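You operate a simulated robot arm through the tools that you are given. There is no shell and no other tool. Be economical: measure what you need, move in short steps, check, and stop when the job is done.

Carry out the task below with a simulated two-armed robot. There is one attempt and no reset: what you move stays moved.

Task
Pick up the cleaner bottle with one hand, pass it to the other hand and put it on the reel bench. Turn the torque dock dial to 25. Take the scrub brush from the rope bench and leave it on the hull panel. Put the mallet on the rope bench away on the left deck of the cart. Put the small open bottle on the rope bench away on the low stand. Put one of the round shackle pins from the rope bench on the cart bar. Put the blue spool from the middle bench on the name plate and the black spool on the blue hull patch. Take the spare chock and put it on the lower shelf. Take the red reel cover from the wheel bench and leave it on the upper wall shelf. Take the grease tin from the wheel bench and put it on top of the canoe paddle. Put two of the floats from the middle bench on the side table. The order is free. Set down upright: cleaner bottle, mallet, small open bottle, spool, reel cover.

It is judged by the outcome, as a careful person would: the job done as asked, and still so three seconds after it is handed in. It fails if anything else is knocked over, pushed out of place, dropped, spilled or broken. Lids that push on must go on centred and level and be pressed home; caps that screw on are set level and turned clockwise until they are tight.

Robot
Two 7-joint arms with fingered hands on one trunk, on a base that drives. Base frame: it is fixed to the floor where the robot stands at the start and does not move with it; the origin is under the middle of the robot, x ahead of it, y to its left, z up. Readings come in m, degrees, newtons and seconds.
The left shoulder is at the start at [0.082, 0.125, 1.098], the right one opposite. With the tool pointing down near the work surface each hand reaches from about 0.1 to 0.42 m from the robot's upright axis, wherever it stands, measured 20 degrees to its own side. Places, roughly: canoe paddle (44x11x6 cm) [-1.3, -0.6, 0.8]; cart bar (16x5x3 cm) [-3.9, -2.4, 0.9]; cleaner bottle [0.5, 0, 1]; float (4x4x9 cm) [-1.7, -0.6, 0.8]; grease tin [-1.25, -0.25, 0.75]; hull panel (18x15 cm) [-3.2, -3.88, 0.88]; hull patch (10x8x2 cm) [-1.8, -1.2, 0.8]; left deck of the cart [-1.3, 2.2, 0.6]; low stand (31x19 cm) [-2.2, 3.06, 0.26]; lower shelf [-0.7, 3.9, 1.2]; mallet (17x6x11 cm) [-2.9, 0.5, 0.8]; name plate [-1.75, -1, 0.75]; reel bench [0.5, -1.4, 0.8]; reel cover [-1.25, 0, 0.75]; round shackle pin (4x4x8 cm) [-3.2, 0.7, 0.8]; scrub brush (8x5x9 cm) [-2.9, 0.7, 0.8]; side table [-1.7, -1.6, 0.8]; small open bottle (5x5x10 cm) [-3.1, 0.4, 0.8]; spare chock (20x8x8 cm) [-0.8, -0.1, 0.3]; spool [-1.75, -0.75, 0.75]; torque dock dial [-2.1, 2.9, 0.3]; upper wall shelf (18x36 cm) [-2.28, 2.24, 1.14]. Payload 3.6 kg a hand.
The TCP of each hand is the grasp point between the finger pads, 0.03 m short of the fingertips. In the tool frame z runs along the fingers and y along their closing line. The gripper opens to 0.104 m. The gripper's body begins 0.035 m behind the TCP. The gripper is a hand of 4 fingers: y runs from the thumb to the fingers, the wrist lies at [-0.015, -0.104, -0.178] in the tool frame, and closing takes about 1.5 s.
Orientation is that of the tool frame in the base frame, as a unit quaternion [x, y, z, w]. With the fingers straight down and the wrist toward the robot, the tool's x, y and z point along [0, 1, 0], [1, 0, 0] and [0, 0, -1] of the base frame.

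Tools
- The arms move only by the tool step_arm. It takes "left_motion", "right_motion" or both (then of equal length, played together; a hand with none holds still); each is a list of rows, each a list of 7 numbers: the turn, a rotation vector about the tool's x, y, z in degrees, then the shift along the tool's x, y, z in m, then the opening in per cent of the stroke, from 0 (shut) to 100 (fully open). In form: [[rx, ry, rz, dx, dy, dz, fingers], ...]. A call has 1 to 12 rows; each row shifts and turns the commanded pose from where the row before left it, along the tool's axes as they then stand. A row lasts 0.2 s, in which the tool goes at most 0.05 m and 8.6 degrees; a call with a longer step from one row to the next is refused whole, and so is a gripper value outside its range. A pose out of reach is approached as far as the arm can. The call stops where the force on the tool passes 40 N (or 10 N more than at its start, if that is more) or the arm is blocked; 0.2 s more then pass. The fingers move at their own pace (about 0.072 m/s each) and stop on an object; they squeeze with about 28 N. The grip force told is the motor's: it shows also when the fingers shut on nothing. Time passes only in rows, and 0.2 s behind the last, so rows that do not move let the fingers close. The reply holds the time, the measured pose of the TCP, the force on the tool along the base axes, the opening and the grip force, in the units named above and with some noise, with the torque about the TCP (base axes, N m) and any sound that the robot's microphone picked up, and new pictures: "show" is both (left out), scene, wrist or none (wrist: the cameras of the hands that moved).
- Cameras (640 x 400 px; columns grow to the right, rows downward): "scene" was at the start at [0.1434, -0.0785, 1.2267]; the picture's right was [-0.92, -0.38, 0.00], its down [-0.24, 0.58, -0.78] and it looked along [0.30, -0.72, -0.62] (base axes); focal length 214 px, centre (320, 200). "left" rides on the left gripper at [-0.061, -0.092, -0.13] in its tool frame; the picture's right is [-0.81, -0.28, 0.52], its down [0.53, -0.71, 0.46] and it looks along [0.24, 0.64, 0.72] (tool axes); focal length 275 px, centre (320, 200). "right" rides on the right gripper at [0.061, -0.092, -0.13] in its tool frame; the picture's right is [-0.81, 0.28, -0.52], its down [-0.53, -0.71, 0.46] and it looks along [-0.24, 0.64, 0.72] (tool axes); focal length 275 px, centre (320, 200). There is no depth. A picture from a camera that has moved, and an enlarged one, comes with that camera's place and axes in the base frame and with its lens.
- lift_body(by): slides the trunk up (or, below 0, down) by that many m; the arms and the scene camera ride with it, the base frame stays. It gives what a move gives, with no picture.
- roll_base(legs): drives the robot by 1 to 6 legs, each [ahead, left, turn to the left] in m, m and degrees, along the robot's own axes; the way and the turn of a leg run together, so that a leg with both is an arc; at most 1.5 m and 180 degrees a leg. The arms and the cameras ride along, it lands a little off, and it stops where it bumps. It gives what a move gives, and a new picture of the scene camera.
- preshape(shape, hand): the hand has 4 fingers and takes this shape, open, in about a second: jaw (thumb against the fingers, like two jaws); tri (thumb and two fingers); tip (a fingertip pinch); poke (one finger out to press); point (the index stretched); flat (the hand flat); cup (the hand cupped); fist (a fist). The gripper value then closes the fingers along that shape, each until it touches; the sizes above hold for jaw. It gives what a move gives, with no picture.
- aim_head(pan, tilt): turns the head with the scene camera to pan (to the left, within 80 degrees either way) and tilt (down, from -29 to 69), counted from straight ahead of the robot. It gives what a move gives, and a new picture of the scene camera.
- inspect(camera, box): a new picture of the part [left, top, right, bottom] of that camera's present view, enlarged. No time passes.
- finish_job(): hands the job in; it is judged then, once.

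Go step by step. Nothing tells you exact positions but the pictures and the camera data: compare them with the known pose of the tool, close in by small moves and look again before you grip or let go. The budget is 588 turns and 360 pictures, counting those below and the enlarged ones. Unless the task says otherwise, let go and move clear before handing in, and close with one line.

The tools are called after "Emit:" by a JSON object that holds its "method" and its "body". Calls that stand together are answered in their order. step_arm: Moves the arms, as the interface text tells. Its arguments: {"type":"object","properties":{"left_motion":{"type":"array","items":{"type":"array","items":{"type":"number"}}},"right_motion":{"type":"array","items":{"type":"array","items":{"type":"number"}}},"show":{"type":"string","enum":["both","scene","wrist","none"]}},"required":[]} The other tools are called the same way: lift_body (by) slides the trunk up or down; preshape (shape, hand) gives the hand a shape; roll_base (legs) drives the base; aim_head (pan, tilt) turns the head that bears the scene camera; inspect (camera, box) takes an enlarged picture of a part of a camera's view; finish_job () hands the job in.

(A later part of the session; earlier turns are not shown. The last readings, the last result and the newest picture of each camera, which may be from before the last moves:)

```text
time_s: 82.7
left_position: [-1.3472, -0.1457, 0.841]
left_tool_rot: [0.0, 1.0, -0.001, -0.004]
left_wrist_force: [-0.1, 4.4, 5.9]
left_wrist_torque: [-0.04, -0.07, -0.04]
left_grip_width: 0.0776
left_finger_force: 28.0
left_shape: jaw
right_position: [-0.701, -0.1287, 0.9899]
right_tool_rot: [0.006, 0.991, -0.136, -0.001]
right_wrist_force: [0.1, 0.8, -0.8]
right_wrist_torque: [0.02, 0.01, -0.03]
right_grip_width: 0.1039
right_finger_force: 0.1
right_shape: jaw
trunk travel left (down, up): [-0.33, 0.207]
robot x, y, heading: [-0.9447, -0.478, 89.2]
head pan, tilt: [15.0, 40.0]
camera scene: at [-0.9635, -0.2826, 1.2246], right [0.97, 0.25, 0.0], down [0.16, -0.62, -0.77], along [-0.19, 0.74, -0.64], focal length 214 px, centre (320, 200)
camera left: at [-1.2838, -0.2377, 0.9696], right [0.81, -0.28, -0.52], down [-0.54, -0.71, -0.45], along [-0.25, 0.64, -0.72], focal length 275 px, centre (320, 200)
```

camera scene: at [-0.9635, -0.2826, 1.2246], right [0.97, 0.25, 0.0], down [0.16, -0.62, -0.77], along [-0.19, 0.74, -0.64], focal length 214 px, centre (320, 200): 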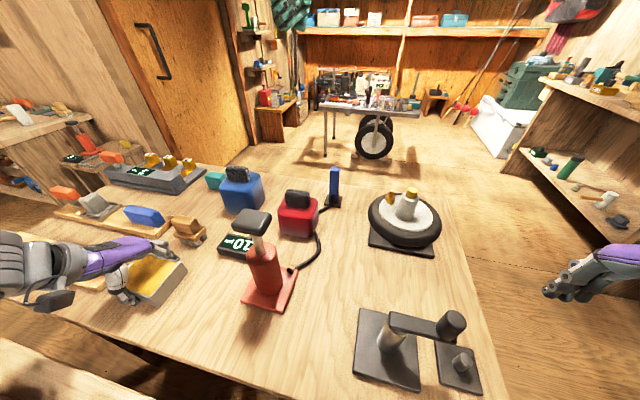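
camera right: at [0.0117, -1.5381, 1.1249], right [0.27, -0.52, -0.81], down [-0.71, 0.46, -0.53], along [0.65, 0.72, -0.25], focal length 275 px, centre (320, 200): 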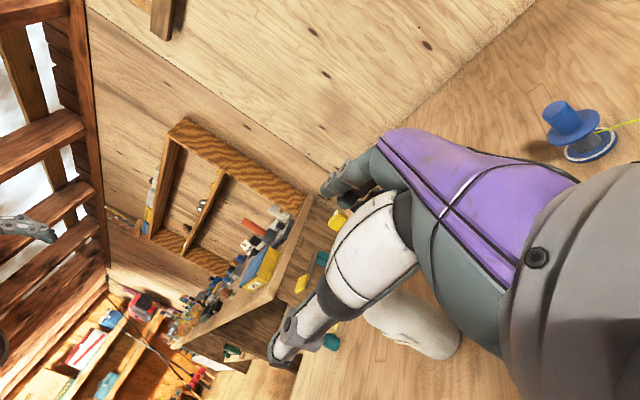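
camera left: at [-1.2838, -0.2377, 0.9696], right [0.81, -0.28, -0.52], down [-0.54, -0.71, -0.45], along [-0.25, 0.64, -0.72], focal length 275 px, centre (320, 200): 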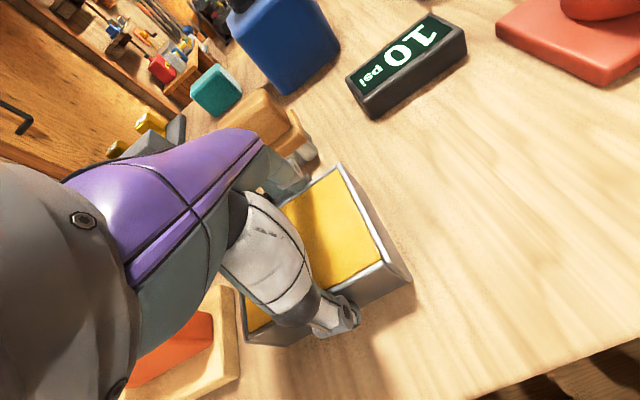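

Gripped (78 mm). Lift the tin straight up and pull it in front of the robot.

Emit:
{"method": "step_arm", "body": {"left_motion": [[0, 0, 0, 0, 0, -0.03, 0], [0, 0, 0, 0, 0, -0.04, 0], [0, 0, 0, 0, 0, -0.05, 0], [0, 0, 0, 0, 0, -0.05, 0], [0, 0, 0, 0, 0, -0.05, 0], [0, 0, 0, -0.03, 0, -0.03, 0], [0, 0, 0, -0.04, 0, 0, 0], [0, 0, 0, -0.04, 0, 0, 0], [0, 0, 0, -0.04, 0, 0, 0], [0, 0, 0, -0.04, 0, 0, 0]], "show": "wrist"}}

Emit:
{"method": "step_arm", "body": {"right_motion": [[0, 0, 0, 0, 0, -0.03, 100], [0, 0, 0, 0, -0.02, -0.03, 100], [8, 0, 0, 0, -0.02, -0.03, 100], [8, 0, 0, 0, -0.02, 0, 100]], "show": "none"}}

```text
time_s: 84.9
left_position: [-1.1581, -0.1338, 1.1014]
left_tool_rot: [-0.002, 1.0, -0.003, -0.003]
left_wrist_force: [0.9, -0.1, -4.6]
left_wrist_torque: [-0.03, -0.04, 0.01]
left_grip_width: 0.077
left_finger_force: 28.3
left_shape: jaw
left hand out of reach, approached as far as the arm can: row 3, 9, 10
right_position: [-0.7012, -0.1284, 0.9892]
right_tool_rot: [0.007, 0.99, -0.138, -0.002]
right_wrist_force: [-0.6, -0.1, 0.4]
right_wrist_torque: [-0.01, 0.0, 0.01]
right_grip_width: 0.104
right_finger_force: 0.0
right_shape: jaw
trunk travel left (down, up): [-0.33, 0.207]
robot x, y, heading: [-0.9457, -0.4762, 89.2]
head pan, tilt: [15.0, 40.0]
camera left: at [-1.0958, -0.2243, 1.2321], right [0.81, -0.28, -0.52], down [-0.54, -0.72, -0.45], along [-0.25, 0.64, -0.73], focal length 275 px, centre (320, 200)
```

left: 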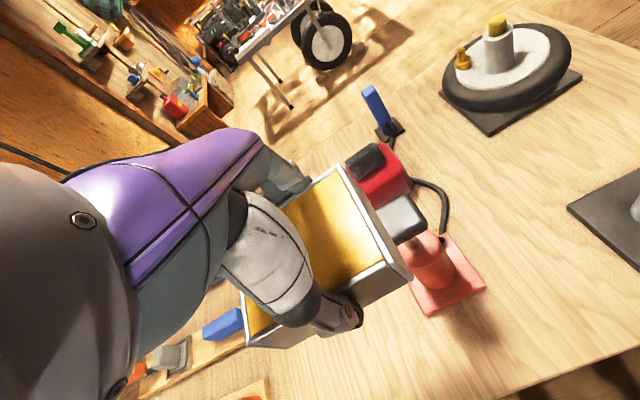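

```text
time_s: 85.9
left_position: [-1.1595, -0.1335, 1.1018]
left_tool_rot: [0.0, 1.0, -0.002, -0.004]
left_wrist_force: [0.5, -0.2, -4.4]
left_wrist_torque: [-0.02, -0.02, -0.01]
left_grip_width: 0.0768
left_finger_force: 27.7
left_shape: jaw
right_position: [-0.7013, -0.1611, 1.0975]
right_tool_rot: [0.006, 0.962, -0.273, -0.002]
right_wrist_force: [-0.4, -0.3, -0.6]
right_wrist_torque: [-0.05, 0.0, 0.01]
right_grip_width: 0.1037
right_finger_force: 0.1
right_shape: jaw
trunk travel left (down, up): [-0.33, 0.207]
robot x, y, heading: [-0.9389, -0.4791, 89.4]
head pan, tilt: [15.0, 40.0]
```

Now back up along the middle bench and turn to face it.

Emit:
{"method": "roll_base", "body": {"legs": [[-0.2, -0.08, 0], [0, 0, 90]]}}

Emit:
{"method": "aim_head", "body": {"pan": 0, "tilt": 45}}

```text
time_s: 91.4
left_position: [-1.2114, -0.8881, 1.103]
left_tool_rot: [-0.706, 0.708, -0.004, -0.002]
left_wrist_force: [-0.5, 0.1, -4.6]
left_wrist_torque: [0.02, -0.02, -0.02]
left_grip_width: 0.0771
left_finger_force: 28.5
left_shape: jaw
right_position: [-1.1802, -0.4289, 1.0961]
right_tool_rot: [-0.674, 0.687, -0.195, 0.191]
right_wrist_force: [-1.2, 0.0, 0.0]
right_wrist_torque: [0.02, 0.04, 0.02]
right_grip_width: 0.1039
right_finger_force: 0.0
right_shape: jaw
trunk travel left (down, up): [-0.33, 0.207]
robot x, y, heading: [-0.8679, -0.6729, 179.0]
head pan, tilt: [15.0, 40.0]
camera scene: at [-1.0613, -0.6923, 1.2246], right [-0.24, 0.97, 0.0], down [0.62, 0.15, -0.77], along [-0.74, -0.18, -0.64], focal length 214 px, centre (320, 200)
```

scene: 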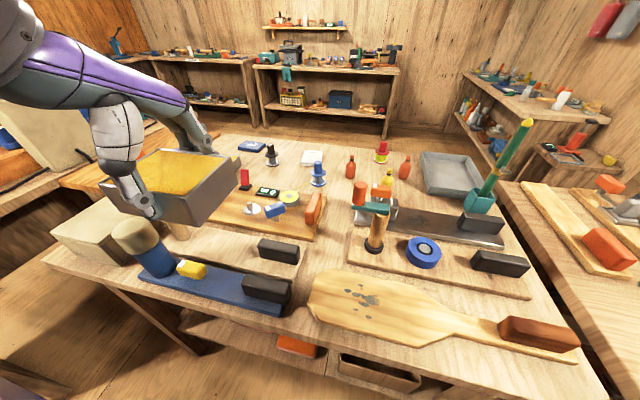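

```text
time_s: 92.2
left_position: [-1.2116, -0.8897, 1.102]
left_tool_rot: [-0.705, 0.709, -0.004, -0.001]
left_wrist_force: [-0.5, -0.1, -4.2]
left_wrist_torque: [0.04, -0.02, 0.0]
left_grip_width: 0.0771
left_finger_force: 27.8
left_shape: jaw
right_position: [-1.1813, -0.4305, 1.0957]
right_tool_rot: [-0.674, 0.687, -0.195, 0.192]
right_wrist_force: [0.0, -0.3, -0.4]
right_wrist_torque: [0.0, 0.0, 0.01]
right_grip_width: 0.1039
right_finger_force: 0.2
right_shape: jaw
trunk travel left (down, up): [-0.33, 0.207]
robot x, y, heading: [-0.8679, -0.6728, 178.9]
head pan, tilt: [0.0, 45.0]
camera scene: at [-1.0601, -0.6703, 1.2174], right [0.02, 1.0, 0.0], down [0.71, -0.01, -0.71], along [-0.71, 0.01, -0.71], focal length 214 px, centre (320, 200)
```

scene: 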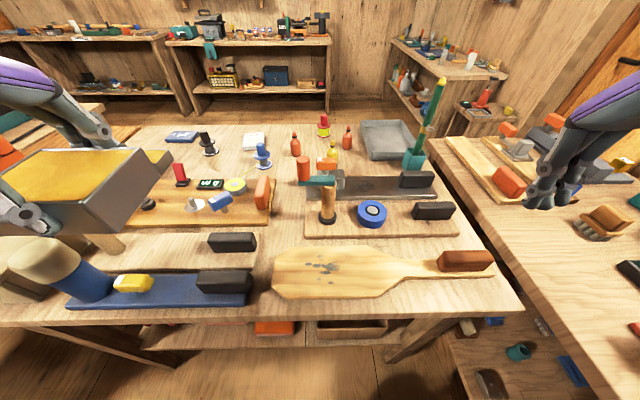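

Paddle blade is centred at about (-1.26,-0.65). Bring the tin over it and lower partway.

Emit:
{"method": "step_arm", "body": {"left_motion": [[0, 0, 0, -0.04, 0.01, 0, 0], [0, 0, 0, -0.04, 0.01, 0, 0], [0, 0, 0, -0.04, 0.01, 0, 0], [0, 0, 0, -0.04, 0.01, 0, 0], [0, 0, 0, -0.04, 0.008, 0, 0], [0, 0, 0, -0.035, 0, 0.02, 0], [0, 0, 0, 0, 0, 0.04, 0], [0, 0, 0, 0, 0, 0.04, 0], [0, 0, 0, 0, 0, 0.04, 0]]}}

```text
time_s: 94.2
left_position: [-1.2601, -0.7131, 0.9824]
left_tool_rot: [-0.704, 0.71, -0.003, 0.0]
left_wrist_force: [0.9, 0.3, -5.0]
left_wrist_torque: [0.07, 0.02, -0.07]
left_grip_width: 0.0769
left_finger_force: 28.0
left_shape: jaw
left hand out of reach, approached as far as the arm can: row 5, 6, 9
right_position: [-1.1807, -0.4293, 1.0958]
right_tool_rot: [-0.674, 0.686, -0.195, 0.192]
right_wrist_force: [-0.2, 1.1, -0.2]
right_wrist_torque: [-0.03, 0.03, 0.02]
right_grip_width: 0.1038
right_finger_force: 0.1
right_shape: jaw
trunk travel left (down, up): [-0.33, 0.207]
robot x, y, heading: [-0.8673, -0.6759, 178.8]
head pan, tilt: [0.0, 45.0]
camera scene: at [-1.0601, -0.6703, 1.2173], right [0.02, 1.0, 0.0], down [0.71, -0.01, -0.71], along [-0.71, 0.01, -0.71], focal length 214 px, centre (320, 200)
camera left: at [-1.1691, -0.651, 1.113], right [0.28, 0.81, -0.52], down [0.71, -0.54, -0.45], along [-0.64, -0.24, -0.72], focal length 275 px, centre (320, 200)
```

scene: 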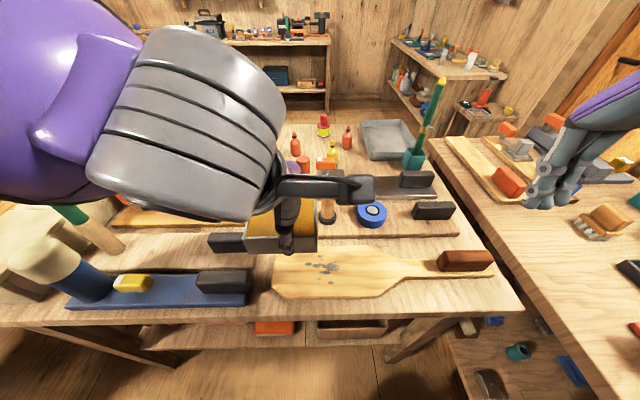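
left: 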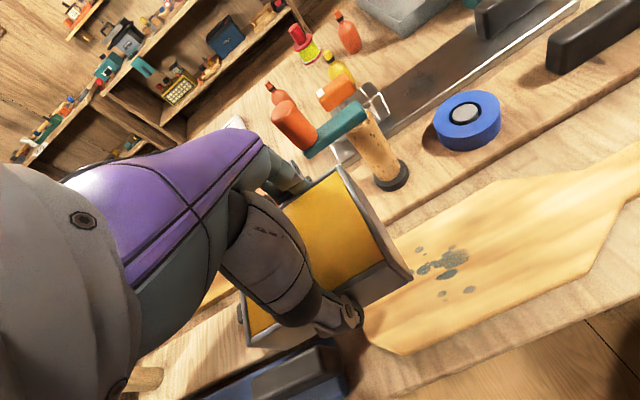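

The left hand can't go farther across; shift the base 6 cm to the right instead.

Emit:
{"method": "roll_base", "body": {"legs": [[0, -0.07, 1]]}}

Emit:
{"method": "step_arm", "body": {"left_motion": [[0, 0, 0, 0, 0, 0.03, 0], [0, 0, 0, 0, 0, 0.03, 0]]}}

```text
time_s: 95.4
left_position: [-1.2593, -0.65, 0.9831]
left_tool_rot: [0.712, -0.703, 0.004, 0.002]
left_wrist_force: [0.2, 1.0, -4.6]
left_wrist_torque: [0.04, -0.01, 0.0]
left_grip_width: 0.077
left_finger_force: 28.1
left_shape: jaw
right_position: [-1.1838, -0.3666, 1.0954]
right_tool_rot: [-0.679, 0.681, -0.194, 0.192]
right_wrist_force: [-0.8, -0.1, -0.4]
right_wrist_torque: [-0.02, 0.02, -0.01]
right_grip_width: 0.1038
right_finger_force: 0.0
right_shape: jaw
trunk travel left (down, up): [-0.33, 0.207]
robot x, y, heading: [-0.8652, -0.6051, 179.8]
head pan, tilt: [0.0, 45.0]
camera scene: at [-1.0594, -0.604, 1.2173], right [0.0, 1.0, 0.0], down [0.71, 0.0, -0.71], along [-0.71, 0.0, -0.71], focal length 214 px, centre (320, 200)
```

scene: 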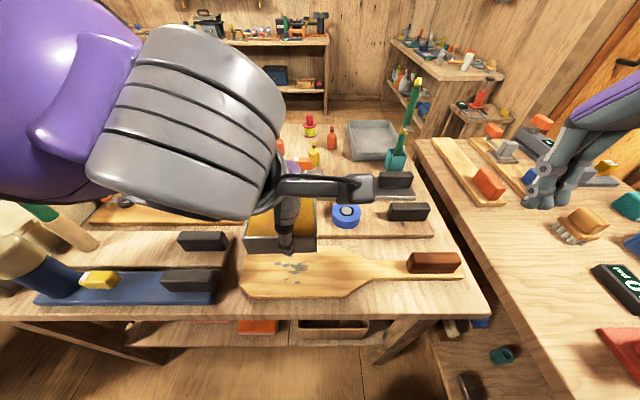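

```text
time_s: 96.0
left_position: [-1.2586, -0.653, 0.9226]
left_tool_rot: [0.71, -0.704, 0.004, 0.001]
left_wrist_force: [0.0, -0.4, -4.2]
left_wrist_torque: [0.04, -0.04, 0.02]
left_grip_width: 0.077
left_finger_force: 27.9
left_shape: jaw
right_position: [-1.1849, -0.3664, 1.0951]
right_tool_rot: [-0.68, 0.681, -0.193, 0.193]
right_wrist_force: [0.0, 0.0, -0.7]
right_wrist_torque: [0.0, 0.0, -0.02]
right_grip_width: 0.1038
right_finger_force: 0.1
right_shape: jaw
trunk travel left (down, up): [-0.33, 0.207]
robot x, y, heading: [-0.8659, -0.6046, 179.7]
head pan, tilt: [0.0, 45.0]
camera scene: at [-1.0594, -0.6045, 1.2173], right [0.0, 1.0, 0.0], down [0.71, 0.0, -0.71], along [-0.71, 0.0, -0.71], focal length 214 px, centre (320, 200)
camera left: at [-1.1684, -0.5886, 1.0524], right [0.27, 0.81, -0.52], down [0.72, -0.53, -0.45], along [-0.64, -0.26, -0.73], focal length 275 px, centre (320, 200)
```

scene: 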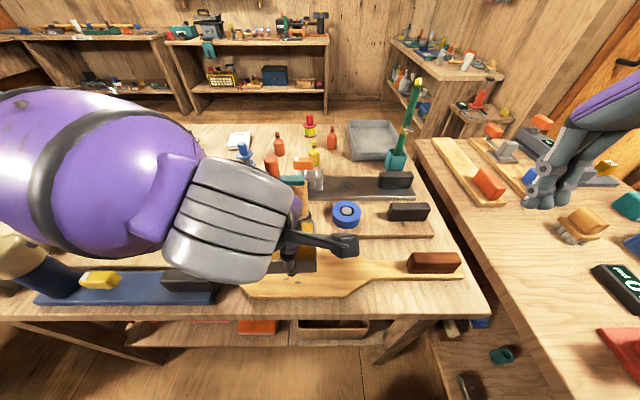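
left: 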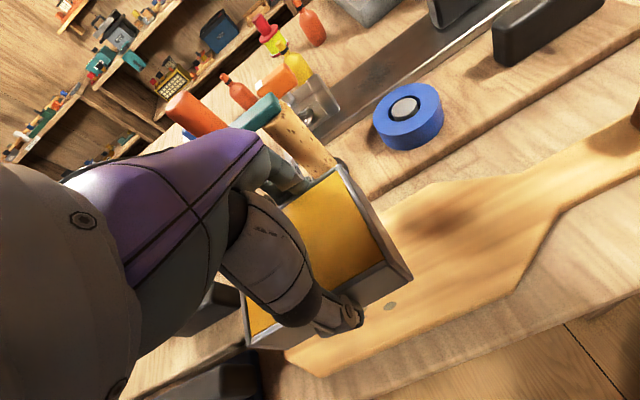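

Tin is over the blade's centre with clearance to the post. Lower gently to contact.

Emit:
{"method": "step_arm", "body": {"left_motion": [[0, 0, 0, 0, 0, 0.025, 0], [0, 0, 0, 0, 0, 0.015, 0], [0, 0, 0, 0, 0, 0.008, 0]], "show": "none"}}

Emit:
{"method": "step_arm", "body": {"left_motion": [[0, 0, 0, 0, 0, 0.004, 0], [0, 0, 0, 0, 0, 0.004, 0]], "show": "none"}}

Emit:
{"method": "step_arm", "body": {"left_motion": [[0, 0, 0, 0, 0, 0.003, 0], [0, 0, 0, 0, 0, 0.003, 0]], "show": "wrist"}}

```text
time_s: 96.8
left_position: [-1.2572, -0.6511, 0.8743]
left_tool_rot: [0.711, -0.703, 0.004, 0.002]
left_wrist_force: [-0.4, -0.6, -4.4]
left_wrist_torque: [0.03, -0.01, 0.01]
left_grip_width: 0.0767
left_finger_force: 28.1
left_shape: jaw
right_position: [-1.1847, -0.3661, 1.0963]
right_tool_rot: [-0.679, 0.681, -0.193, 0.192]
right_wrist_force: [0.0, 0.3, 0.1]
right_wrist_torque: [0.0, 0.0, 0.01]
right_grip_width: 0.1039
right_finger_force: 0.0
right_shape: jaw
trunk travel left (down, up): [-0.33, 0.207]
robot x, y, heading: [-0.8672, -0.6056, 179.8]
head pan, tilt: [0.0, 45.0]
```

```text
time_s: 97.4
left_position: [-1.2589, -0.6518, 0.8656]
left_tool_rot: [0.711, -0.704, 0.004, 0.002]
left_wrist_force: [0.5, -0.2, -4.6]
left_wrist_torque: [0.04, -0.01, -0.02]
left_grip_width: 0.0769
left_finger_force: 27.8
left_shape: jaw
right_position: [-1.1846, -0.367, 1.0953]
right_tool_rot: [-0.68, 0.681, -0.193, 0.193]
right_wrist_force: [-0.1, -0.5, -0.6]
right_wrist_torque: [0.0, 0.05, 0.0]
right_grip_width: 0.1039
right_finger_force: 0.1
right_shape: jaw
trunk travel left (down, up): [-0.33, 0.207]
robot x, y, heading: [-0.8637, -0.6006, 180.0]
head pan, tilt: [0.0, 45.0]
```

```text
time_s: 98.0
left_position: [-1.2595, -0.6512, 0.8605]
left_tool_rot: [0.712, -0.702, 0.004, 0.001]
left_wrist_force: [0.5, -0.1, -4.8]
left_wrist_torque: [0.03, -0.02, -0.01]
left_grip_width: 0.0768
left_finger_force: 28.1
left_shape: jaw
right_position: [-1.1848, -0.3666, 1.0949]
right_tool_rot: [-0.68, 0.681, -0.193, 0.192]
right_wrist_force: [-1.0, -0.3, 0.8]
right_wrist_torque: [-0.02, 0.03, 0.0]
right_grip_width: 0.1039
right_finger_force: 0.0
right_shape: jaw
trunk travel left (down, up): [-0.33, 0.207]
robot x, y, heading: [-0.867, -0.6066, 179.8]
head pan, tilt: [0.0, 45.0]
camera left: at [-1.1683, -0.5882, 0.9909], right [0.27, 0.81, -0.52], down [0.72, -0.53, -0.45], along [-0.64, -0.26, -0.73], focal length 275 px, centre (320, 200)
```

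left: 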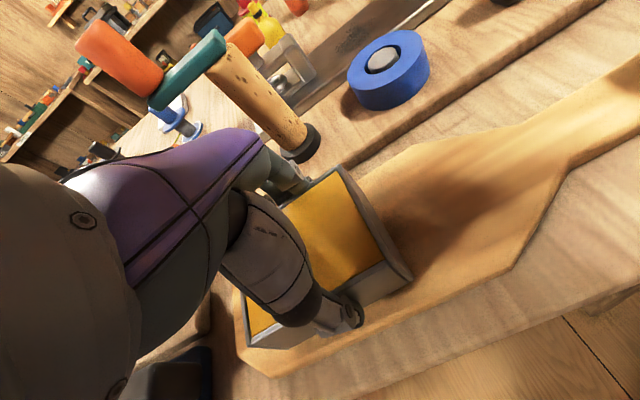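

Shift 2 cm toward blade centre and continue down.

Emit:
{"method": "step_arm", "body": {"left_motion": [[0, 0, 0, -0.02, 0, 0, 0], [0, 0, 0, 0, 0, 0.004, 0], [0, 0, 0, 0, 0, 0, 0]], "show": "none"}}

Emit:
{"method": "step_arm", "body": {"left_motion": [[0, 0, 0, 0, 0, 0.003, 0], [0, 0, 0, 0, 0, 0.002, 0]], "show": "none"}}

Emit:
{"method": "step_arm", "body": {"left_motion": [[0, 0, 0, 0, 0, 0.002, 0], [0, 0, 0, 0, 0, 0.002, 0]], "show": "wrist"}}

```text
time_s: 98.8
left_position: [-1.2602, -0.6501, 0.8576]
left_tool_rot: [0.711, -0.704, 0.004, 0.001]
left_wrist_force: [0.3, 0.8, -4.8]
left_wrist_torque: [0.05, -0.01, 0.01]
left_grip_width: 0.0769
left_finger_force: 27.9
left_shape: jaw
left hand out of reach, approached as far as the arm can: row 1
right_position: [-1.1846, -0.3664, 1.0968]
right_tool_rot: [-0.68, 0.681, -0.193, 0.192]
right_wrist_force: [0.2, -0.4, -0.2]
right_wrist_torque: [-0.01, 0.03, 0.04]
right_grip_width: 0.1038
right_finger_force: 0.0
right_shape: jaw
trunk travel left (down, up): [-0.33, 0.207]
robot x, y, heading: [-0.8638, -0.6042, 179.8]
head pan, tilt: [0.0, 45.0]
```

```text
time_s: 99.4
left_position: [-1.2619, -0.6485, 0.8547]
left_tool_rot: [0.711, -0.703, -0.002, 0.002]
left_wrist_force: [0.3, -1.3, 26.1]
left_wrist_torque: [0.05, -0.3, 0.06]
left_grip_width: 0.0765
left_finger_force: 28.0
left_shape: jaw
right_position: [-1.183, -0.3653, 1.0972]
right_tool_rot: [-0.68, 0.681, -0.193, 0.193]
right_wrist_force: [-0.8, -1.4, -0.7]
right_wrist_torque: [0.01, 0.0, -0.02]
right_grip_width: 0.1038
right_finger_force: 0.0
right_shape: jaw
trunk travel left (down, up): [-0.33, 0.207]
robot x, y, heading: [-0.867, -0.6033, 179.7]
head pan, tilt: [0.0, 45.0]
```

```text
time_s: 99.9
left_position: [-1.2625, -0.6489, 0.8551]
left_tool_rot: [0.711, -0.703, -0.005, 0.004]
left_wrist_force: [6.8, -2.2, 21.5]
left_wrist_torque: [0.04, -0.56, 0.1]
left_grip_width: 0.0756
left_finger_force: 27.6
left_shape: jaw
right_position: [-1.184, -0.3669, 1.0971]
right_tool_rot: [-0.679, 0.681, -0.193, 0.192]
right_wrist_force: [0.0, -0.2, 0.8]
right_wrist_torque: [0.0, -0.03, 0.01]
right_grip_width: 0.1038
right_finger_force: 0.0
right_shape: jaw
trunk travel left (down, up): [-0.33, 0.207]
robot x, y, heading: [-0.8646, -0.607, 179.8]
head pan, tilt: [0.0, 45.0]
stopped in row 2 (left hand): the force on the tool passed its limit at 42 N (the readings are from after the stop); the commanded pose is now the measured one
camera left: at [-1.1702, -0.5866, 0.9844], right [0.26, 0.81, -0.52], down [0.71, -0.52, -0.46], along [-0.65, -0.25, -0.72], focal length 275 px, centre (320, 200)
```

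left: 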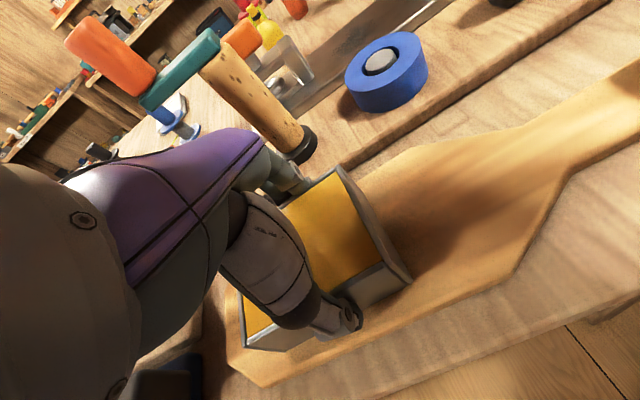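

Seated on the blade. Open and lift clear.

Emit:
{"method": "step_arm", "body": {"left_motion": [[0, 0, 0, 0, 0, -0.002, 0], [0, 0, 0, 0, 0, 0, 100], [0, 0, 0, 0, 0, 0, 100], [0, 0, 0, 0, 0, 0, 100], [0, 0, 0, 0, 0, 0, 100], [0, 0, 0, 0, 0, -0.03, 100], [0, 0, 0, 0, 0, -0.04, 100], [0, 0, 0, 0, 0, -0.05, 100], [0, 0, 0, 0, 0, -0.05, 100], [0, 0, 0, 0.04, 0, -0.02, 100], [0, 0, 0, 0.05, 0, 0, 100]]}}

```text
time_s: 102.3
left_position: [-1.2591, -0.742, 1.0445]
left_tool_rot: [0.711, -0.703, -0.002, 0.002]
left_wrist_force: [-0.4, 0.5, 0.2]
left_wrist_torque: [0.0, 0.0, -0.01]
left_grip_width: 0.1039
left_finger_force: 0.0
left_shape: jaw
right_position: [-1.1835, -0.3683, 1.0964]
right_tool_rot: [-0.679, 0.681, -0.194, 0.192]
right_wrist_force: [0.5, -0.2, -0.4]
right_wrist_torque: [-0.02, 0.02, -0.04]
right_grip_width: 0.1038
right_finger_force: 0.0
right_shape: jaw
trunk travel left (down, up): [-0.33, 0.207]
robot x, y, heading: [-0.8685, -0.6049, 179.9]
head pan, tilt: [0.0, 45.0]
camera scene: at [-1.0584, -0.6055, 1.2175], right [0.0, 1.0, 0.0], down [0.71, 0.0, -0.71], along [-0.71, 0.0, -0.71], focal length 214 px, centre (320, 200)
camera left: at [-1.167, -0.6798, 1.1739], right [0.26, 0.81, -0.52], down [0.72, -0.53, -0.46], along [-0.65, -0.25, -0.72], focal length 275 px, centre (320, 200)
```

scene: 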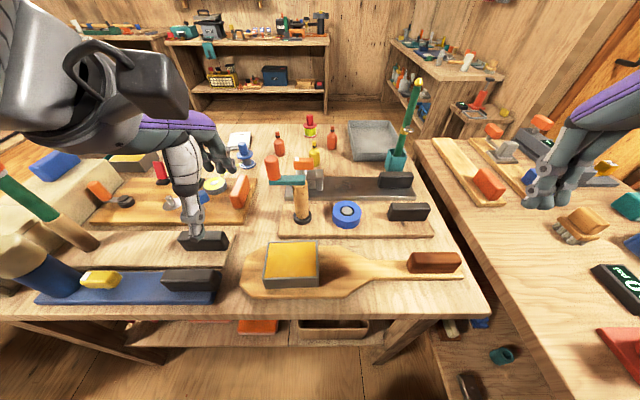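
left: 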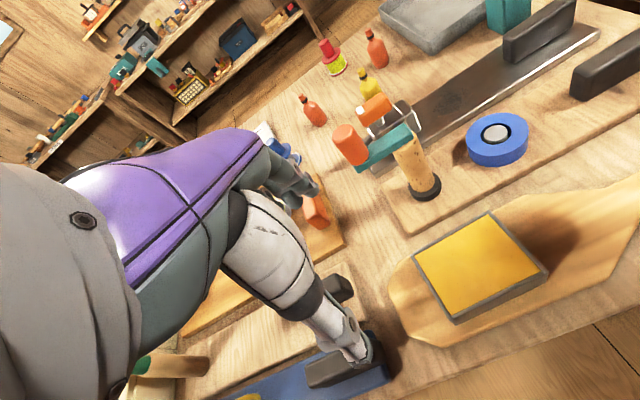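

The tin is on the paddle. Next, the wheel bench: I'll raise the left hand, turn back to face +y and look at the red cover and the lower shelf for the chock.

Emit:
{"method": "step_arm", "body": {"left_motion": [[0, 0, 0, 0, -0.03, -0.03, 100], [0, 0, 0, 0, -0.03, -0.03, 100], [0, 0, 0, 0, 0, -0.03, 100], [0, 0, 0, 0, 0, 0, 100]], "right_motion": [[-8, 0, 0, 0, 0, 0, 100], [-8, 0, 0, 0, 0, 0, 100], [-8, 0, 0, 0, 0, 0, 100], [-8, 0, 0, 0, 0, 0, 100]], "show": "none"}}

Emit:
{"method": "roll_base", "body": {"legs": [[-0.06, 0, -90]]}}

Emit:
{"method": "lift_body", "body": {"by": -0.15}}

Emit:
{"method": "aim_head", "body": {"pan": 0, "tilt": 50}}

```text
time_s: 103.0
left_position: [-1.203, -0.7432, 1.1107]
left_tool_rot: [0.712, -0.702, 0.013, 0.004]
left_wrist_force: [-6.3, -1.7, -17.4]
left_wrist_torque: [-1.07, 1.0, 0.3]
left_grip_width: 0.1039
left_finger_force: 0.2
left_shape: jaw
left hand out of reach, approached as far as the arm can: row 1
right_position: [-1.1836, -0.3663, 1.0951]
right_tool_rot: [-0.702, 0.703, -0.078, 0.077]
right_wrist_force: [-0.6, 0.2, -0.3]
right_wrist_torque: [0.01, -0.04, 0.01]
right_grip_width: 0.104
right_finger_force: 0.1
right_shape: jaw
trunk travel left (down, up): [-0.33, 0.207]
robot x, y, heading: [-0.8654, -0.606, 179.8]
head pan, tilt: [0.0, 45.0]
stopped in row 3 (left hand): the force on the tool passed its limit at 59 N (the readings are from after the stop); the commanded pose is now the measured one
```

```text
time_s: 107.2
left_position: [-0.9598, -0.3062, 1.1128]
left_tool_rot: [-0.005, 1.0, -0.004, -0.01]
left_wrist_force: [-11.9, 25.0, -21.0]
left_wrist_torque: [-1.46, -0.27, 0.49]
left_grip_width: 0.1039
left_finger_force: 0.1
left_shape: jaw
right_position: [-0.5848, -0.3264, 1.0962]
right_tool_rot: [0.004, 0.994, -0.108, -0.001]
right_wrist_force: [-0.7, -1.1, -0.5]
right_wrist_torque: [0.0, 0.0, 0.01]
right_grip_width: 0.104
right_finger_force: 0.1
right_shape: jaw
trunk travel left (down, up): [-0.33, 0.207]
robot x, y, heading: [-0.828, -0.6416, 89.5]
head pan, tilt: [0.0, 45.0]
camera scene: at [-0.8261, -0.4489, 1.2207], right [1.0, -0.01, 0.0], down [0.0, -0.68, -0.74], along [0.0, 0.74, -0.68], focal length 214 px, centre (320, 200)
```

scene: 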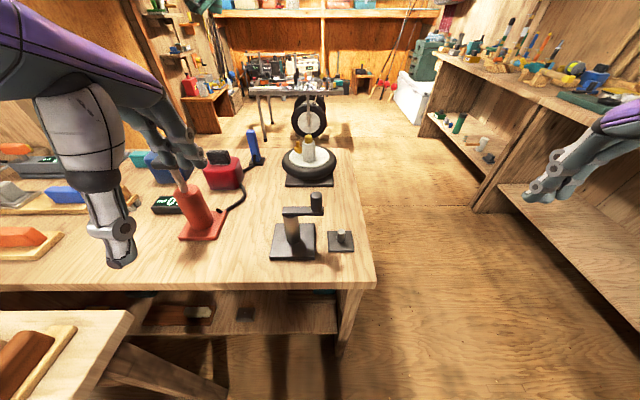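

```text
time_s: 107.9
left_position: [-0.9625, -0.3042, 1.0837]
left_tool_rot: [-0.01, 1.0, -0.01, -0.01]
left_wrist_force: [-0.7, 6.3, -11.3]
left_wrist_torque: [0.22, 0.91, 0.52]
left_grip_width: 0.1039
left_finger_force: 0.1
left_shape: jaw
right_position: [-0.5837, -0.3252, 1.0713]
right_tool_rot: [0.004, 0.994, -0.111, -0.001]
right_wrist_force: [-0.2, -0.6, 0.3]
right_wrist_torque: [0.0, -0.01, 0.02]
right_grip_width: 0.1039
right_finger_force: 0.2
right_shape: jaw
trunk travel left (down, up): [-0.305, 0.232]
robot x, y, heading: [-0.8267, -0.6435, 89.6]
head pan, tilt: [0.0, 45.0]
stopped: the force on the tool passed its limit at 54 N (the readings are from after the stop); the commanded pose is now the measured one
```

```text
time_s: 108.5
left_position: [-0.9634, -0.3047, 1.0844]
left_tool_rot: [-0.01, 1.0, -0.012, -0.012]
left_wrist_force: [-8.5, 21.0, -51.4]
left_wrist_torque: [1.98, 2.6, 0.82]
left_grip_width: 0.104
left_finger_force: 0.1
left_shape: jaw
right_position: [-0.5845, -0.3255, 1.0699]
right_tool_rot: [0.004, 0.994, -0.11, -0.001]
right_wrist_force: [0.1, 0.6, -0.9]
right_wrist_torque: [0.0, 0.02, -0.03]
right_grip_width: 0.1039
right_finger_force: 0.0
right_shape: jaw
trunk travel left (down, up): [-0.305, 0.232]
robot x, y, heading: [-0.8251, -0.6403, 89.6]
head pan, tilt: [0.0, 50.0]
camera scene: at [-0.8265, -0.4451, 1.1941], right [1.0, 0.0, 0.0], down [0.0, -0.7, -0.71], along [0.0, 0.71, -0.7], focal length 214 px, centre (320, 200)
```

scene: 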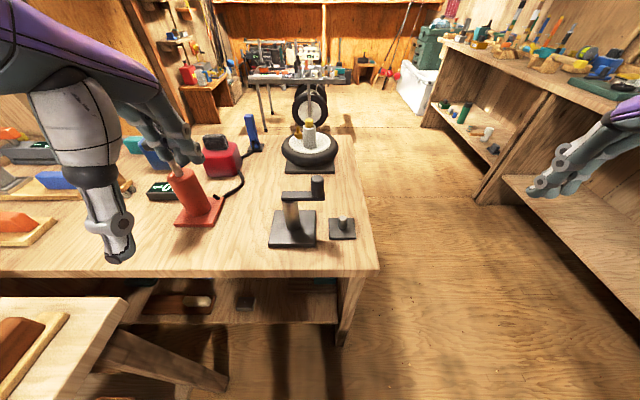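

The left arm presses against the head; I'll move it outward, then lower the trunk for a look under the bench.

Emit:
{"method": "step_arm", "body": {"left_motion": [[0, 0, 0, 0.04, 0.01, 0, 100], [0, 0, 0, 0.04, 0.01, 0, 100], [0, 0, 0, 0.04, 0.01, 0, 100]], "right_motion": [[-8, 0, 0, 0, -0.03, -0.02, 100], [-4, 0, 0, -0.03, -0.03, -0.02, 100], [0, 0, 0, -0.03, -0.03, -0.02, 100]], "show": "none"}}

Emit:
{"method": "roll_base", "body": {"legs": [[-0.25, -0.05, 0]]}}

Emit:
{"method": "lift_body", "body": {"by": -0.28}}

Emit:
{"method": "aim_head", "body": {"pan": 5, "tilt": 35}}

```text
time_s: 109.3
left_position: [-1.0822, -0.2786, 1.089]
left_tool_rot: [-0.01, 1.0, -0.009, -0.007]
left_wrist_force: [0.9, -0.1, 0.3]
left_wrist_torque: [-0.03, 0.01, 0.0]
left_grip_width: 0.1039
left_finger_force: 0.1
left_shape: jaw
right_position: [-0.5321, -0.4025, 1.1334]
right_tool_rot: [0.002, 1.0, -0.005, -0.005]
right_wrist_force: [0.1, -0.4, -0.2]
right_wrist_torque: [-0.03, -0.06, 0.03]
right_grip_width: 0.1037
right_finger_force: 0.3
right_shape: jaw
right hand out of reach, approached as far as the arm can: row 3
trunk travel left (down, up): [-0.305, 0.232]
robot x, y, heading: [-0.8276, -0.646, 89.7]
head pan, tilt: [0.0, 50.0]
```

```text
time_s: 111.2
left_position: [-1.0352, -0.53, 1.0898]
left_tool_rot: [-0.012, 1.0, -0.009, -0.007]
left_wrist_force: [-0.5, 0.0, 0.0]
left_wrist_torque: [0.0, 0.01, 0.02]
left_grip_width: 0.1039
left_finger_force: 0.1
left_shape: jaw
right_position: [-0.4847, -0.6519, 1.1326]
right_tool_rot: [0.001, 1.0, -0.006, -0.006]
right_wrist_force: [0.1, -0.5, 0.4]
right_wrist_torque: [0.01, 0.04, -0.02]
right_grip_width: 0.1039
right_finger_force: 0.0
right_shape: jaw
trunk travel left (down, up): [-0.305, 0.232]
robot x, y, heading: [-0.7766, -0.8956, 89.5]
head pan, tilt: [0.0, 50.0]
camera scene: at [-0.7789, -0.7001, 1.1866], right [1.0, -0.01, 0.0], down [-0.01, -0.77, -0.64], along [0.0, 0.64, -0.77], focal length 214 px, centre (320, 200)
```

scene: 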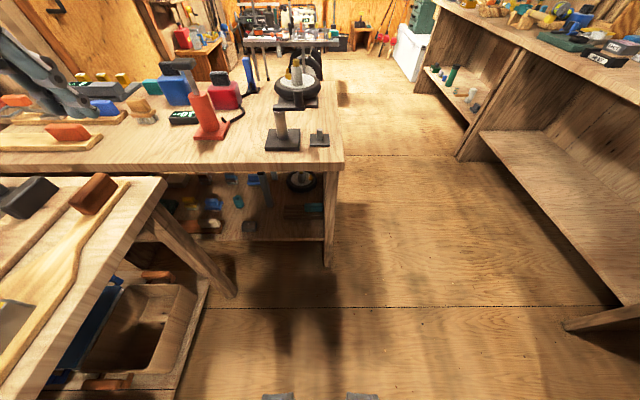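

```text
time_s: 114.0
left_position: [-1.0324, -0.5248, 0.8131]
left_tool_rot: [-0.015, 1.0, -0.016, -0.017]
left_wrist_force: [-0.1, 0.7, 0.5]
left_wrist_torque: [0.01, -0.01, 0.03]
left_grip_width: 0.1039
left_finger_force: 0.1
left_shape: jaw
right_position: [-0.4817, -0.6508, 0.852]
right_tool_rot: [0.002, 1.0, -0.006, -0.008]
right_wrist_force: [0.3, -0.4, -0.5]
right_wrist_torque: [0.02, -0.02, 0.01]
right_grip_width: 0.104
right_finger_force: 0.1
right_shape: jaw
trunk travel left (down, up): [-0.025, 0.512]
robot x, y, heading: [-0.7821, -0.8907, 89.5]
head pan, tilt: [0.0, 50.0]
```

```text
time_s: 114.8
left_position: [-1.0347, -0.525, 0.813]
left_tool_rot: [-0.014, 1.0, -0.015, -0.015]
left_wrist_force: [-0.6, 0.7, -0.7]
left_wrist_torque: [-0.01, 0.03, 0.01]
left_grip_width: 0.1041
left_finger_force: 0.1
left_shape: jaw
right_position: [-0.481, -0.649, 0.8516]
right_tool_rot: [0.002, 1.0, -0.007, -0.008]
right_wrist_force: [-0.2, 0.2, 0.0]
right_wrist_torque: [0.0, -0.03, 0.02]
right_grip_width: 0.1038
right_finger_force: 0.1
right_shape: jaw
trunk travel left (down, up): [-0.025, 0.512]
robot x, y, heading: [-0.7798, -0.8914, 89.5]
head pan, tilt: [5.0, 35.0]
camera scene: at [-0.7822, -0.5996, 0.9127], right [1.0, 0.08, 0.0], down [0.04, -0.57, -0.82], along [-0.07, 0.82, -0.57], focal length 214 px, centre (320, 200)
```

scene: 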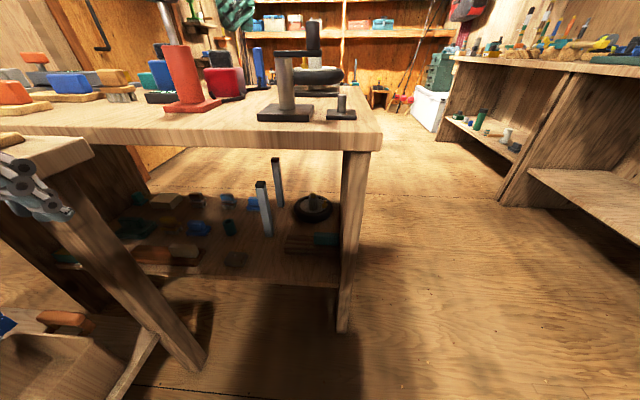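

Emit:
{"method": "inspect", "body": {"camera": "scene", "box": [110, 160, 370, 320]}}

```text
2.46 times, centred on (240, 240) of scene
camera zoom: at [-0.7822, -0.5996, 0.9127], right [1.0, 0.08, 0.0], down [0.04, -0.57, -0.82], along [-0.07, 0.82, -0.57], focal length 528 px, centre (517, 102)
```

zoom: 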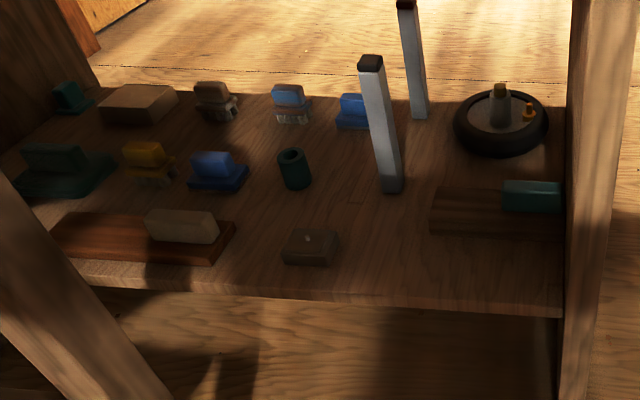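

The spare chock is the dark board with teal grip near (-0.81,-0.07) on the wheel bench's lower shelf. I'll fold the left hand low in front, then approach so that it can reach in under the bench top.

Emit:
{"method": "step_arm", "body": {"left_motion": [[0, 0, 0, -0.01, -0.02, 0.04, 100], [0, 0, 0, -0.01, -0.02, 0.04, 100], [0, 0, 0, -0.015, -0.02, 0.04, 100], [0, 0, 0, -0.015, -0.02, 0.04, 100], [0, 0, 0, -0.015, -0.02, 0.04, 100], [0, 0, 0, -0.015, -0.015, 0.04, 100], [0, 0, 0, -0.015, 0, 0.04, 100], [0, 0, 0, -0.01, 0, 0.03, 100]], "show": "scene"}}

```text
time_s: 116.6
left_position: [-1.0291, -0.4891, 0.7917]
left_tool_rot: [-0.011, 1.0, -0.01, -0.007]
left_wrist_force: [0.5, 0.5, -0.2]
left_wrist_torque: [0.01, 0.0, -0.02]
left_grip_width: 0.1038
left_finger_force: 0.1
left_shape: jaw
left hand out of reach, approached as far as the arm can: row 1, 2, 3, 4, 5, 6, 7, 8
right_position: [-0.4848, -0.6512, 0.8525]
right_tool_rot: [0.002, 1.0, -0.006, -0.006]
right_wrist_force: [0.0, -0.3, -0.6]
right_wrist_torque: [-0.02, -0.01, 0.01]
right_grip_width: 0.1039
right_finger_force: 0.1
right_shape: jaw
trunk travel left (down, up): [-0.025, 0.512]
robot x, y, heading: [-0.7825, -0.8959, 89.6]
head pan, tilt: [5.0, 35.0]
camera scene: at [-0.786, -0.6012, 0.9129], right [1.0, 0.08, 0.0], down [0.05, -0.57, -0.82], along [-0.07, 0.82, -0.57], focal length 214 px, centre (320, 200)
```

scene: 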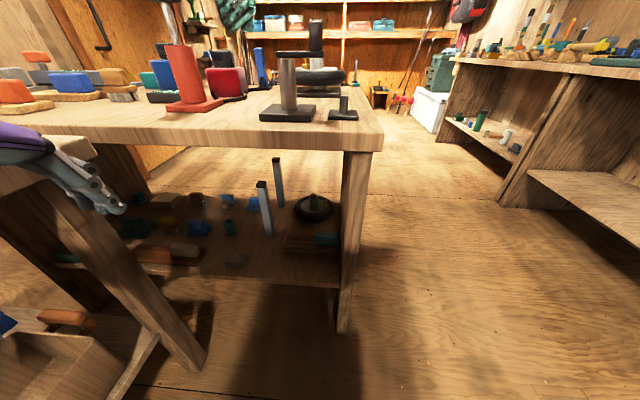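

The trunk leans forward when low, so the arm must be more extended. Test reaching forward/down.

Emit:
{"method": "step_arm", "body": {"left_motion": [[0, 0, 0, 0, 0.04, 0, 100], [0, 0, 0, 0, 0.04, 0, 100], [0, 0, 0, 0, 0.04, 0, 100], [0, 0, 0, 0, 0.04, 0, 100], [0, 0, 0, 0, 0.04, 0, 100]], "show": "scene"}}

```text
time_s: 117.8
left_position: [-1.0308, -0.3052, 0.7911]
left_tool_rot: [-0.011, 1.0, -0.016, -0.008]
left_wrist_force: [0.0, -30.7, 4.4]
left_wrist_torque: [0.45, 0.05, 0.46]
left_grip_width: 0.098
left_finger_force: 0.1
left_shape: jaw
right_position: [-0.4848, -0.6542, 0.8537]
right_tool_rot: [0.0, 1.0, -0.005, -0.006]
right_wrist_force: [-0.6, -0.3, 0.1]
right_wrist_torque: [0.01, 0.03, -0.02]
right_grip_width: 0.1038
right_finger_force: 0.1
right_shape: jaw
trunk travel left (down, up): [-0.025, 0.512]
robot x, y, heading: [-0.7775, -0.8962, 89.9]
head pan, tilt: [5.0, 35.0]
stopped in row 5 (left hand): the force on the tool passed its limit at 53 N (the readings are from after the stop); the commanded pose is now the measured one
camera scene: at [-0.7868, -0.604, 0.914], right [1.0, 0.08, 0.0], down [0.05, -0.57, -0.82], along [-0.07, 0.82, -0.57], focal length 214 px, centre (320, 200)
```

scene: 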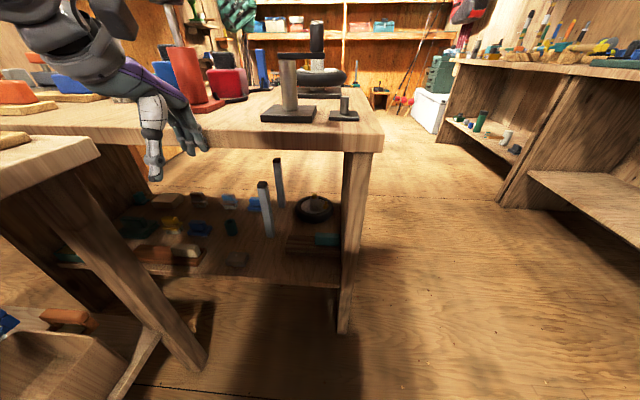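

Fingers touched the bench edge; back off 5 cm and try going down.

Emit:
{"method": "step_arm", "body": {"left_motion": [[0, 0, 0, 0, -0.04, 0, 100], [0, 0, 0, 0, -0.04, 0.02, 100], [0, 0, 0, 0, 0, 0.04, 100], [0, 0, 0, 0, 0, 0.04, 100], [0, 0, 0, 0, 0, 0.04, 100], [0, 0, 0, 0, 0, 0.04, 100], [0, 0, 0, 0, 0, 0.04, 100], [0, 0, 0, 0, 0, 0.04, 100]], "show": "none"}}

```text
time_s: 119.7
left_position: [-1.0131, -0.3748, 0.5616]
left_tool_rot: [0.049, 0.996, 0.011, -0.077]
left_wrist_force: [0.0, -0.5, -0.6]
left_wrist_torque: [0.02, -0.01, 0.0]
left_grip_width: 0.1039
left_finger_force: 0.1
left_shape: jaw
right_position: [-0.4718, -0.658, 0.8503]
right_tool_rot: [0.003, 1.0, -0.003, -0.012]
right_wrist_force: [1.4, -0.4, 0.5]
right_wrist_torque: [0.04, -0.01, 0.02]
right_grip_width: 0.1037
right_finger_force: 0.0
right_shape: jaw
trunk travel left (down, up): [-0.025, 0.512]
robot x, y, heading: [-0.7813, -0.8985, 89.4]
head pan, tilt: [5.0, 35.0]
stopped in row 8 (left hand): the arm was blocked; the commanded pose is now the measured one
```

Likely the elbow hit the middle bench. Shift the base right (+x) to be clear of it and retry.

Emit:
{"method": "roll_base", "body": {"legs": [[0, -0.13, 0]]}}

Emit:
{"method": "step_arm", "body": {"left_motion": [[0, 0, 0, 0, 0, 0.03, 100], [0, 0, 0, 0, 0, 0.03, 100], [0, 0, 0, 0, 0, 0.03, 100], [0, 0, 0, 0, 0, 0.03, 100]], "show": "wrist"}}

```text
time_s: 121.5
left_position: [-0.8908, -0.3756, 0.5481]
left_tool_rot: [0.042, 0.997, -0.001, -0.061]
left_wrist_force: [0.4, 0.2, -0.9]
left_wrist_torque: [-0.01, 0.03, -0.02]
left_grip_width: 0.104
left_finger_force: 0.0
left_shape: jaw
right_position: [-0.3511, -0.6534, 0.8533]
right_tool_rot: [0.002, 1.0, -0.006, -0.006]
right_wrist_force: [0.9, 0.3, -0.6]
right_wrist_torque: [0.01, 0.02, 0.0]
right_grip_width: 0.1035
right_finger_force: 0.1
right_shape: jaw
trunk travel left (down, up): [-0.025, 0.512]
robot x, y, heading: [-0.6429, -0.8979, 89.5]
head pan, tilt: [5.0, 35.0]
camera scene: at [-0.652, -0.6031, 0.9131], right [1.0, 0.08, 0.0], down [0.04, -0.57, -0.82], along [-0.06, 0.82, -0.57], focal length 214 px, centre (320, 200)
```

scene: 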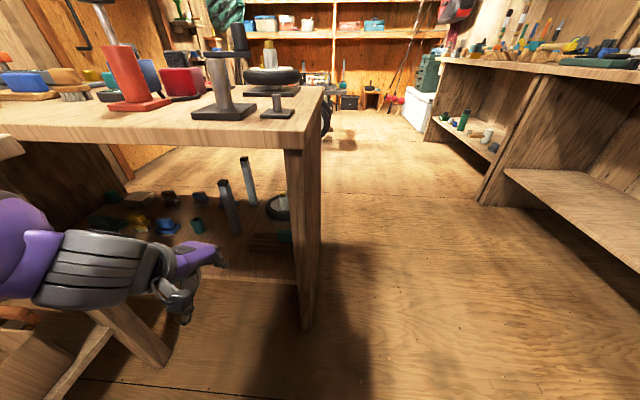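

```text
time_s: 122.5
left_position: [-0.9043, -0.3736, 0.4278]
left_tool_rot: [0.042, 0.997, 0.0, -0.061]
left_wrist_force: [-0.2, 0.1, -0.2]
left_wrist_torque: [0.03, -0.01, 0.03]
left_grip_width: 0.1036
left_finger_force: 0.0
left_shape: jaw
right_position: [-0.3517, -0.6543, 0.8527]
right_tool_rot: [0.003, 1.0, -0.006, -0.006]
right_wrist_force: [0.3, 0.4, 0.5]
right_wrist_torque: [0.04, 0.01, 0.01]
right_grip_width: 0.1036
right_finger_force: 0.1
right_shape: jaw
trunk travel left (down, up): [-0.025, 0.512]
robot x, y, heading: [-0.6456, -0.8975, 89.5]
head pan, tilt: [5.0, 35.0]
camera left: at [-0.836, -0.4714, 0.5495], right [0.72, -0.34, -0.61], down [-0.64, -0.66, -0.38], along [-0.28, 0.67, -0.69], focal length 275 px, centre (320, 200)
```

left: 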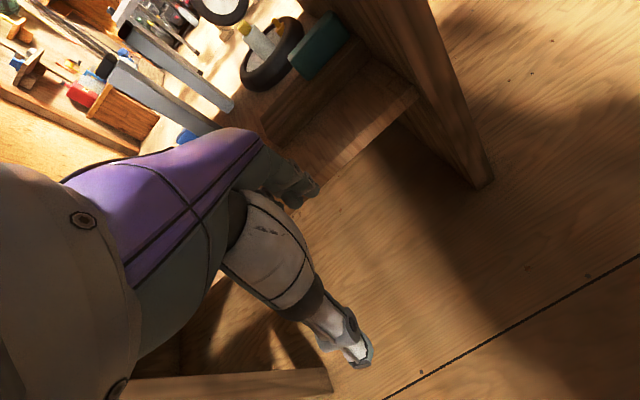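

The teal grip is at about (-0.805,-0.076,0.38). Straighten and raise the hand, line up in x, then drive forward.

Emit:
{"method": "step_arm", "body": {"left_motion": [[0, -7, 0, -0.03, 0, -0.02, 100], [0, 0, -4.8, -0.03, 0, -0.02, 100], [0, 0, 0, -0.03, 0, -0.015, 100], [0, 0, 0, -0.01, 0, 0, 100]], "show": "none"}}

Emit:
{"method": "roll_base", "body": {"legs": [[0.2, 0, 0]]}}

Emit:
{"method": "inspect", "body": {"camera": "left", "box": [0, 0, 640, 400]}}

```text
time_s: 123.5
left_position: [-0.8032, -0.3819, 0.4807]
left_tool_rot: [-0.001, 1.0, -0.003, 0.001]
left_wrist_force: [0.8, 0.3, 0.1]
left_wrist_torque: [0.0, -0.02, -0.01]
left_grip_width: 0.104
left_finger_force: 0.1
left_shape: jaw
right_position: [-0.3507, -0.6549, 0.8534]
right_tool_rot: [0.002, 1.0, -0.006, -0.007]
right_wrist_force: [-0.1, -0.1, 0.1]
right_wrist_torque: [-0.02, 0.02, -0.02]
right_grip_width: 0.1036
right_finger_force: 0.1
right_shape: jaw
trunk travel left (down, up): [-0.025, 0.512]
robot x, y, heading: [-0.6492, -0.8965, 89.4]
head pan, tilt: [5.0, 35.0]
```

```text
time_s: 125.0
left_position: [-0.7997, -0.1833, 0.4809]
left_tool_rot: [0.002, 1.0, -0.004, 0.0]
left_wrist_force: [0.2, 0.1, 0.1]
left_wrist_torque: [0.01, 0.01, 0.0]
left_grip_width: 0.1038
left_finger_force: 0.0
left_shape: jaw
right_position: [-0.3481, -0.4602, 0.8529]
right_tool_rot: [0.006, 1.0, -0.006, -0.006]
right_wrist_force: [-0.2, -0.1, 0.0]
right_wrist_torque: [-0.01, 0.0, -0.01]
right_grip_width: 0.1037
right_finger_force: 0.0
right_shape: jaw
trunk travel left (down, up): [-0.025, 0.512]
robot x, y, heading: [-0.6424, -0.6967, 89.2]
head pan, tilt: [5.0, 35.0]
camera scene: at [-0.6478, -0.4066, 0.9131], right [1.0, 0.07, 0.0], down [0.04, -0.57, -0.82], along [-0.06, 0.82, -0.57], focal length 214 px, centre (320, 200)
```

scene: 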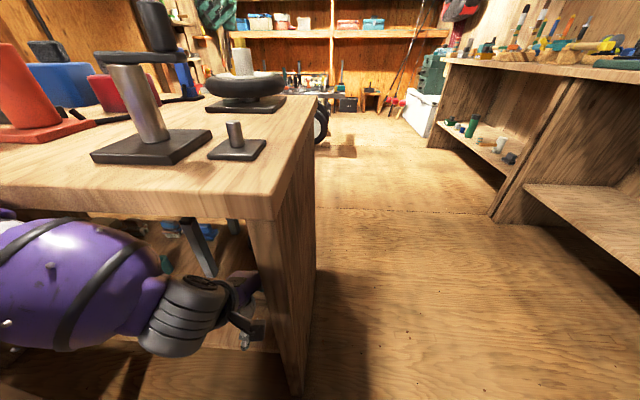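

```text
1.00 times, centred on (320, 200) of left (not enlarged: the box is as wide or as high as the picture)
camera zoom: at [-0.738, -0.2754, 0.6112], right [0.81, -0.28, -0.52], down [-0.54, -0.71, -0.45], along [-0.24, 0.64, -0.73], focal length 275 px, centre (320, 200)
```

zoom: 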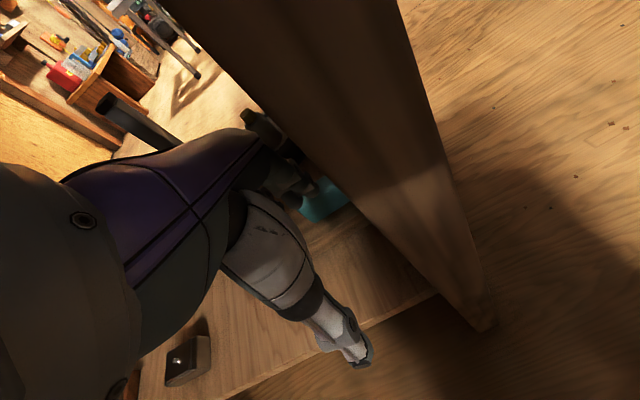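

Shift 2 cm left (away from the side panel) and go forward over the grip, then look.

Emit:
{"method": "step_arm", "body": {"left_motion": [[0, 0, 0, 0.02, 0.02, 0, 100], [0, 0, 0, 0.003, 0.03, 0, 100], [0, 0, 0, 0, 0.03, 0, 100], [0, 0, 0, 0, 0.025, 0, 100]], "show": "both"}}

```text
time_s: 126.2
left_position: [-0.8243, -0.1507, 0.4577]
left_tool_rot: [0.006, 0.999, -0.032, -0.003]
left_wrist_force: [0.1, 0.5, -0.2]
left_wrist_torque: [0.0, -0.04, -0.01]
left_grip_width: 0.1038
left_finger_force: 0.1
left_shape: jaw
right_position: [-0.3483, -0.5075, 0.8543]
right_tool_rot: [0.004, 1.0, -0.006, -0.005]
right_wrist_force: [-0.2, -0.4, 0.3]
right_wrist_torque: [0.04, 0.0, -0.02]
right_grip_width: 0.1039
right_finger_force: 0.2
right_shape: jaw
trunk travel left (down, up): [-0.025, 0.512]
robot x, y, heading: [-0.6423, -0.7491, 89.5]
head pan, tilt: [5.0, 35.0]
stopped in row 4 (left hand): the arm was blocked; the commanded pose is now the measured one
camera scene: at [-0.6492, -0.4549, 0.9136], right [1.0, 0.07, 0.0], down [0.04, -0.57, -0.82], along [-0.06, 0.82, -0.57], focal length 214 px, centre (320, 200)
camera left: at [-0.7641, -0.234, 0.5937], right [0.8, -0.32, -0.5], down [-0.54, -0.73, -0.4], along [-0.24, 0.6, -0.76], focal length 275 px, centre (320, 200)
```

scene: 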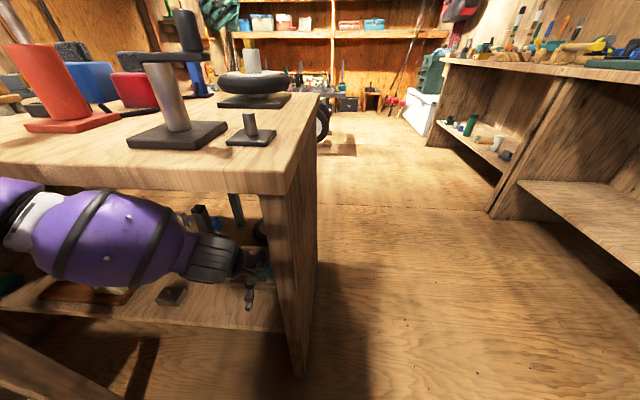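
left: 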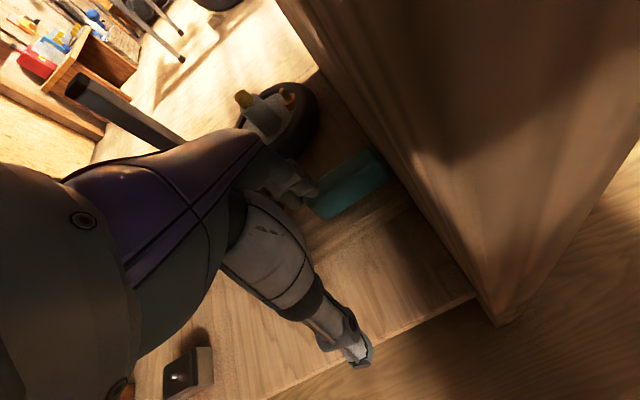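

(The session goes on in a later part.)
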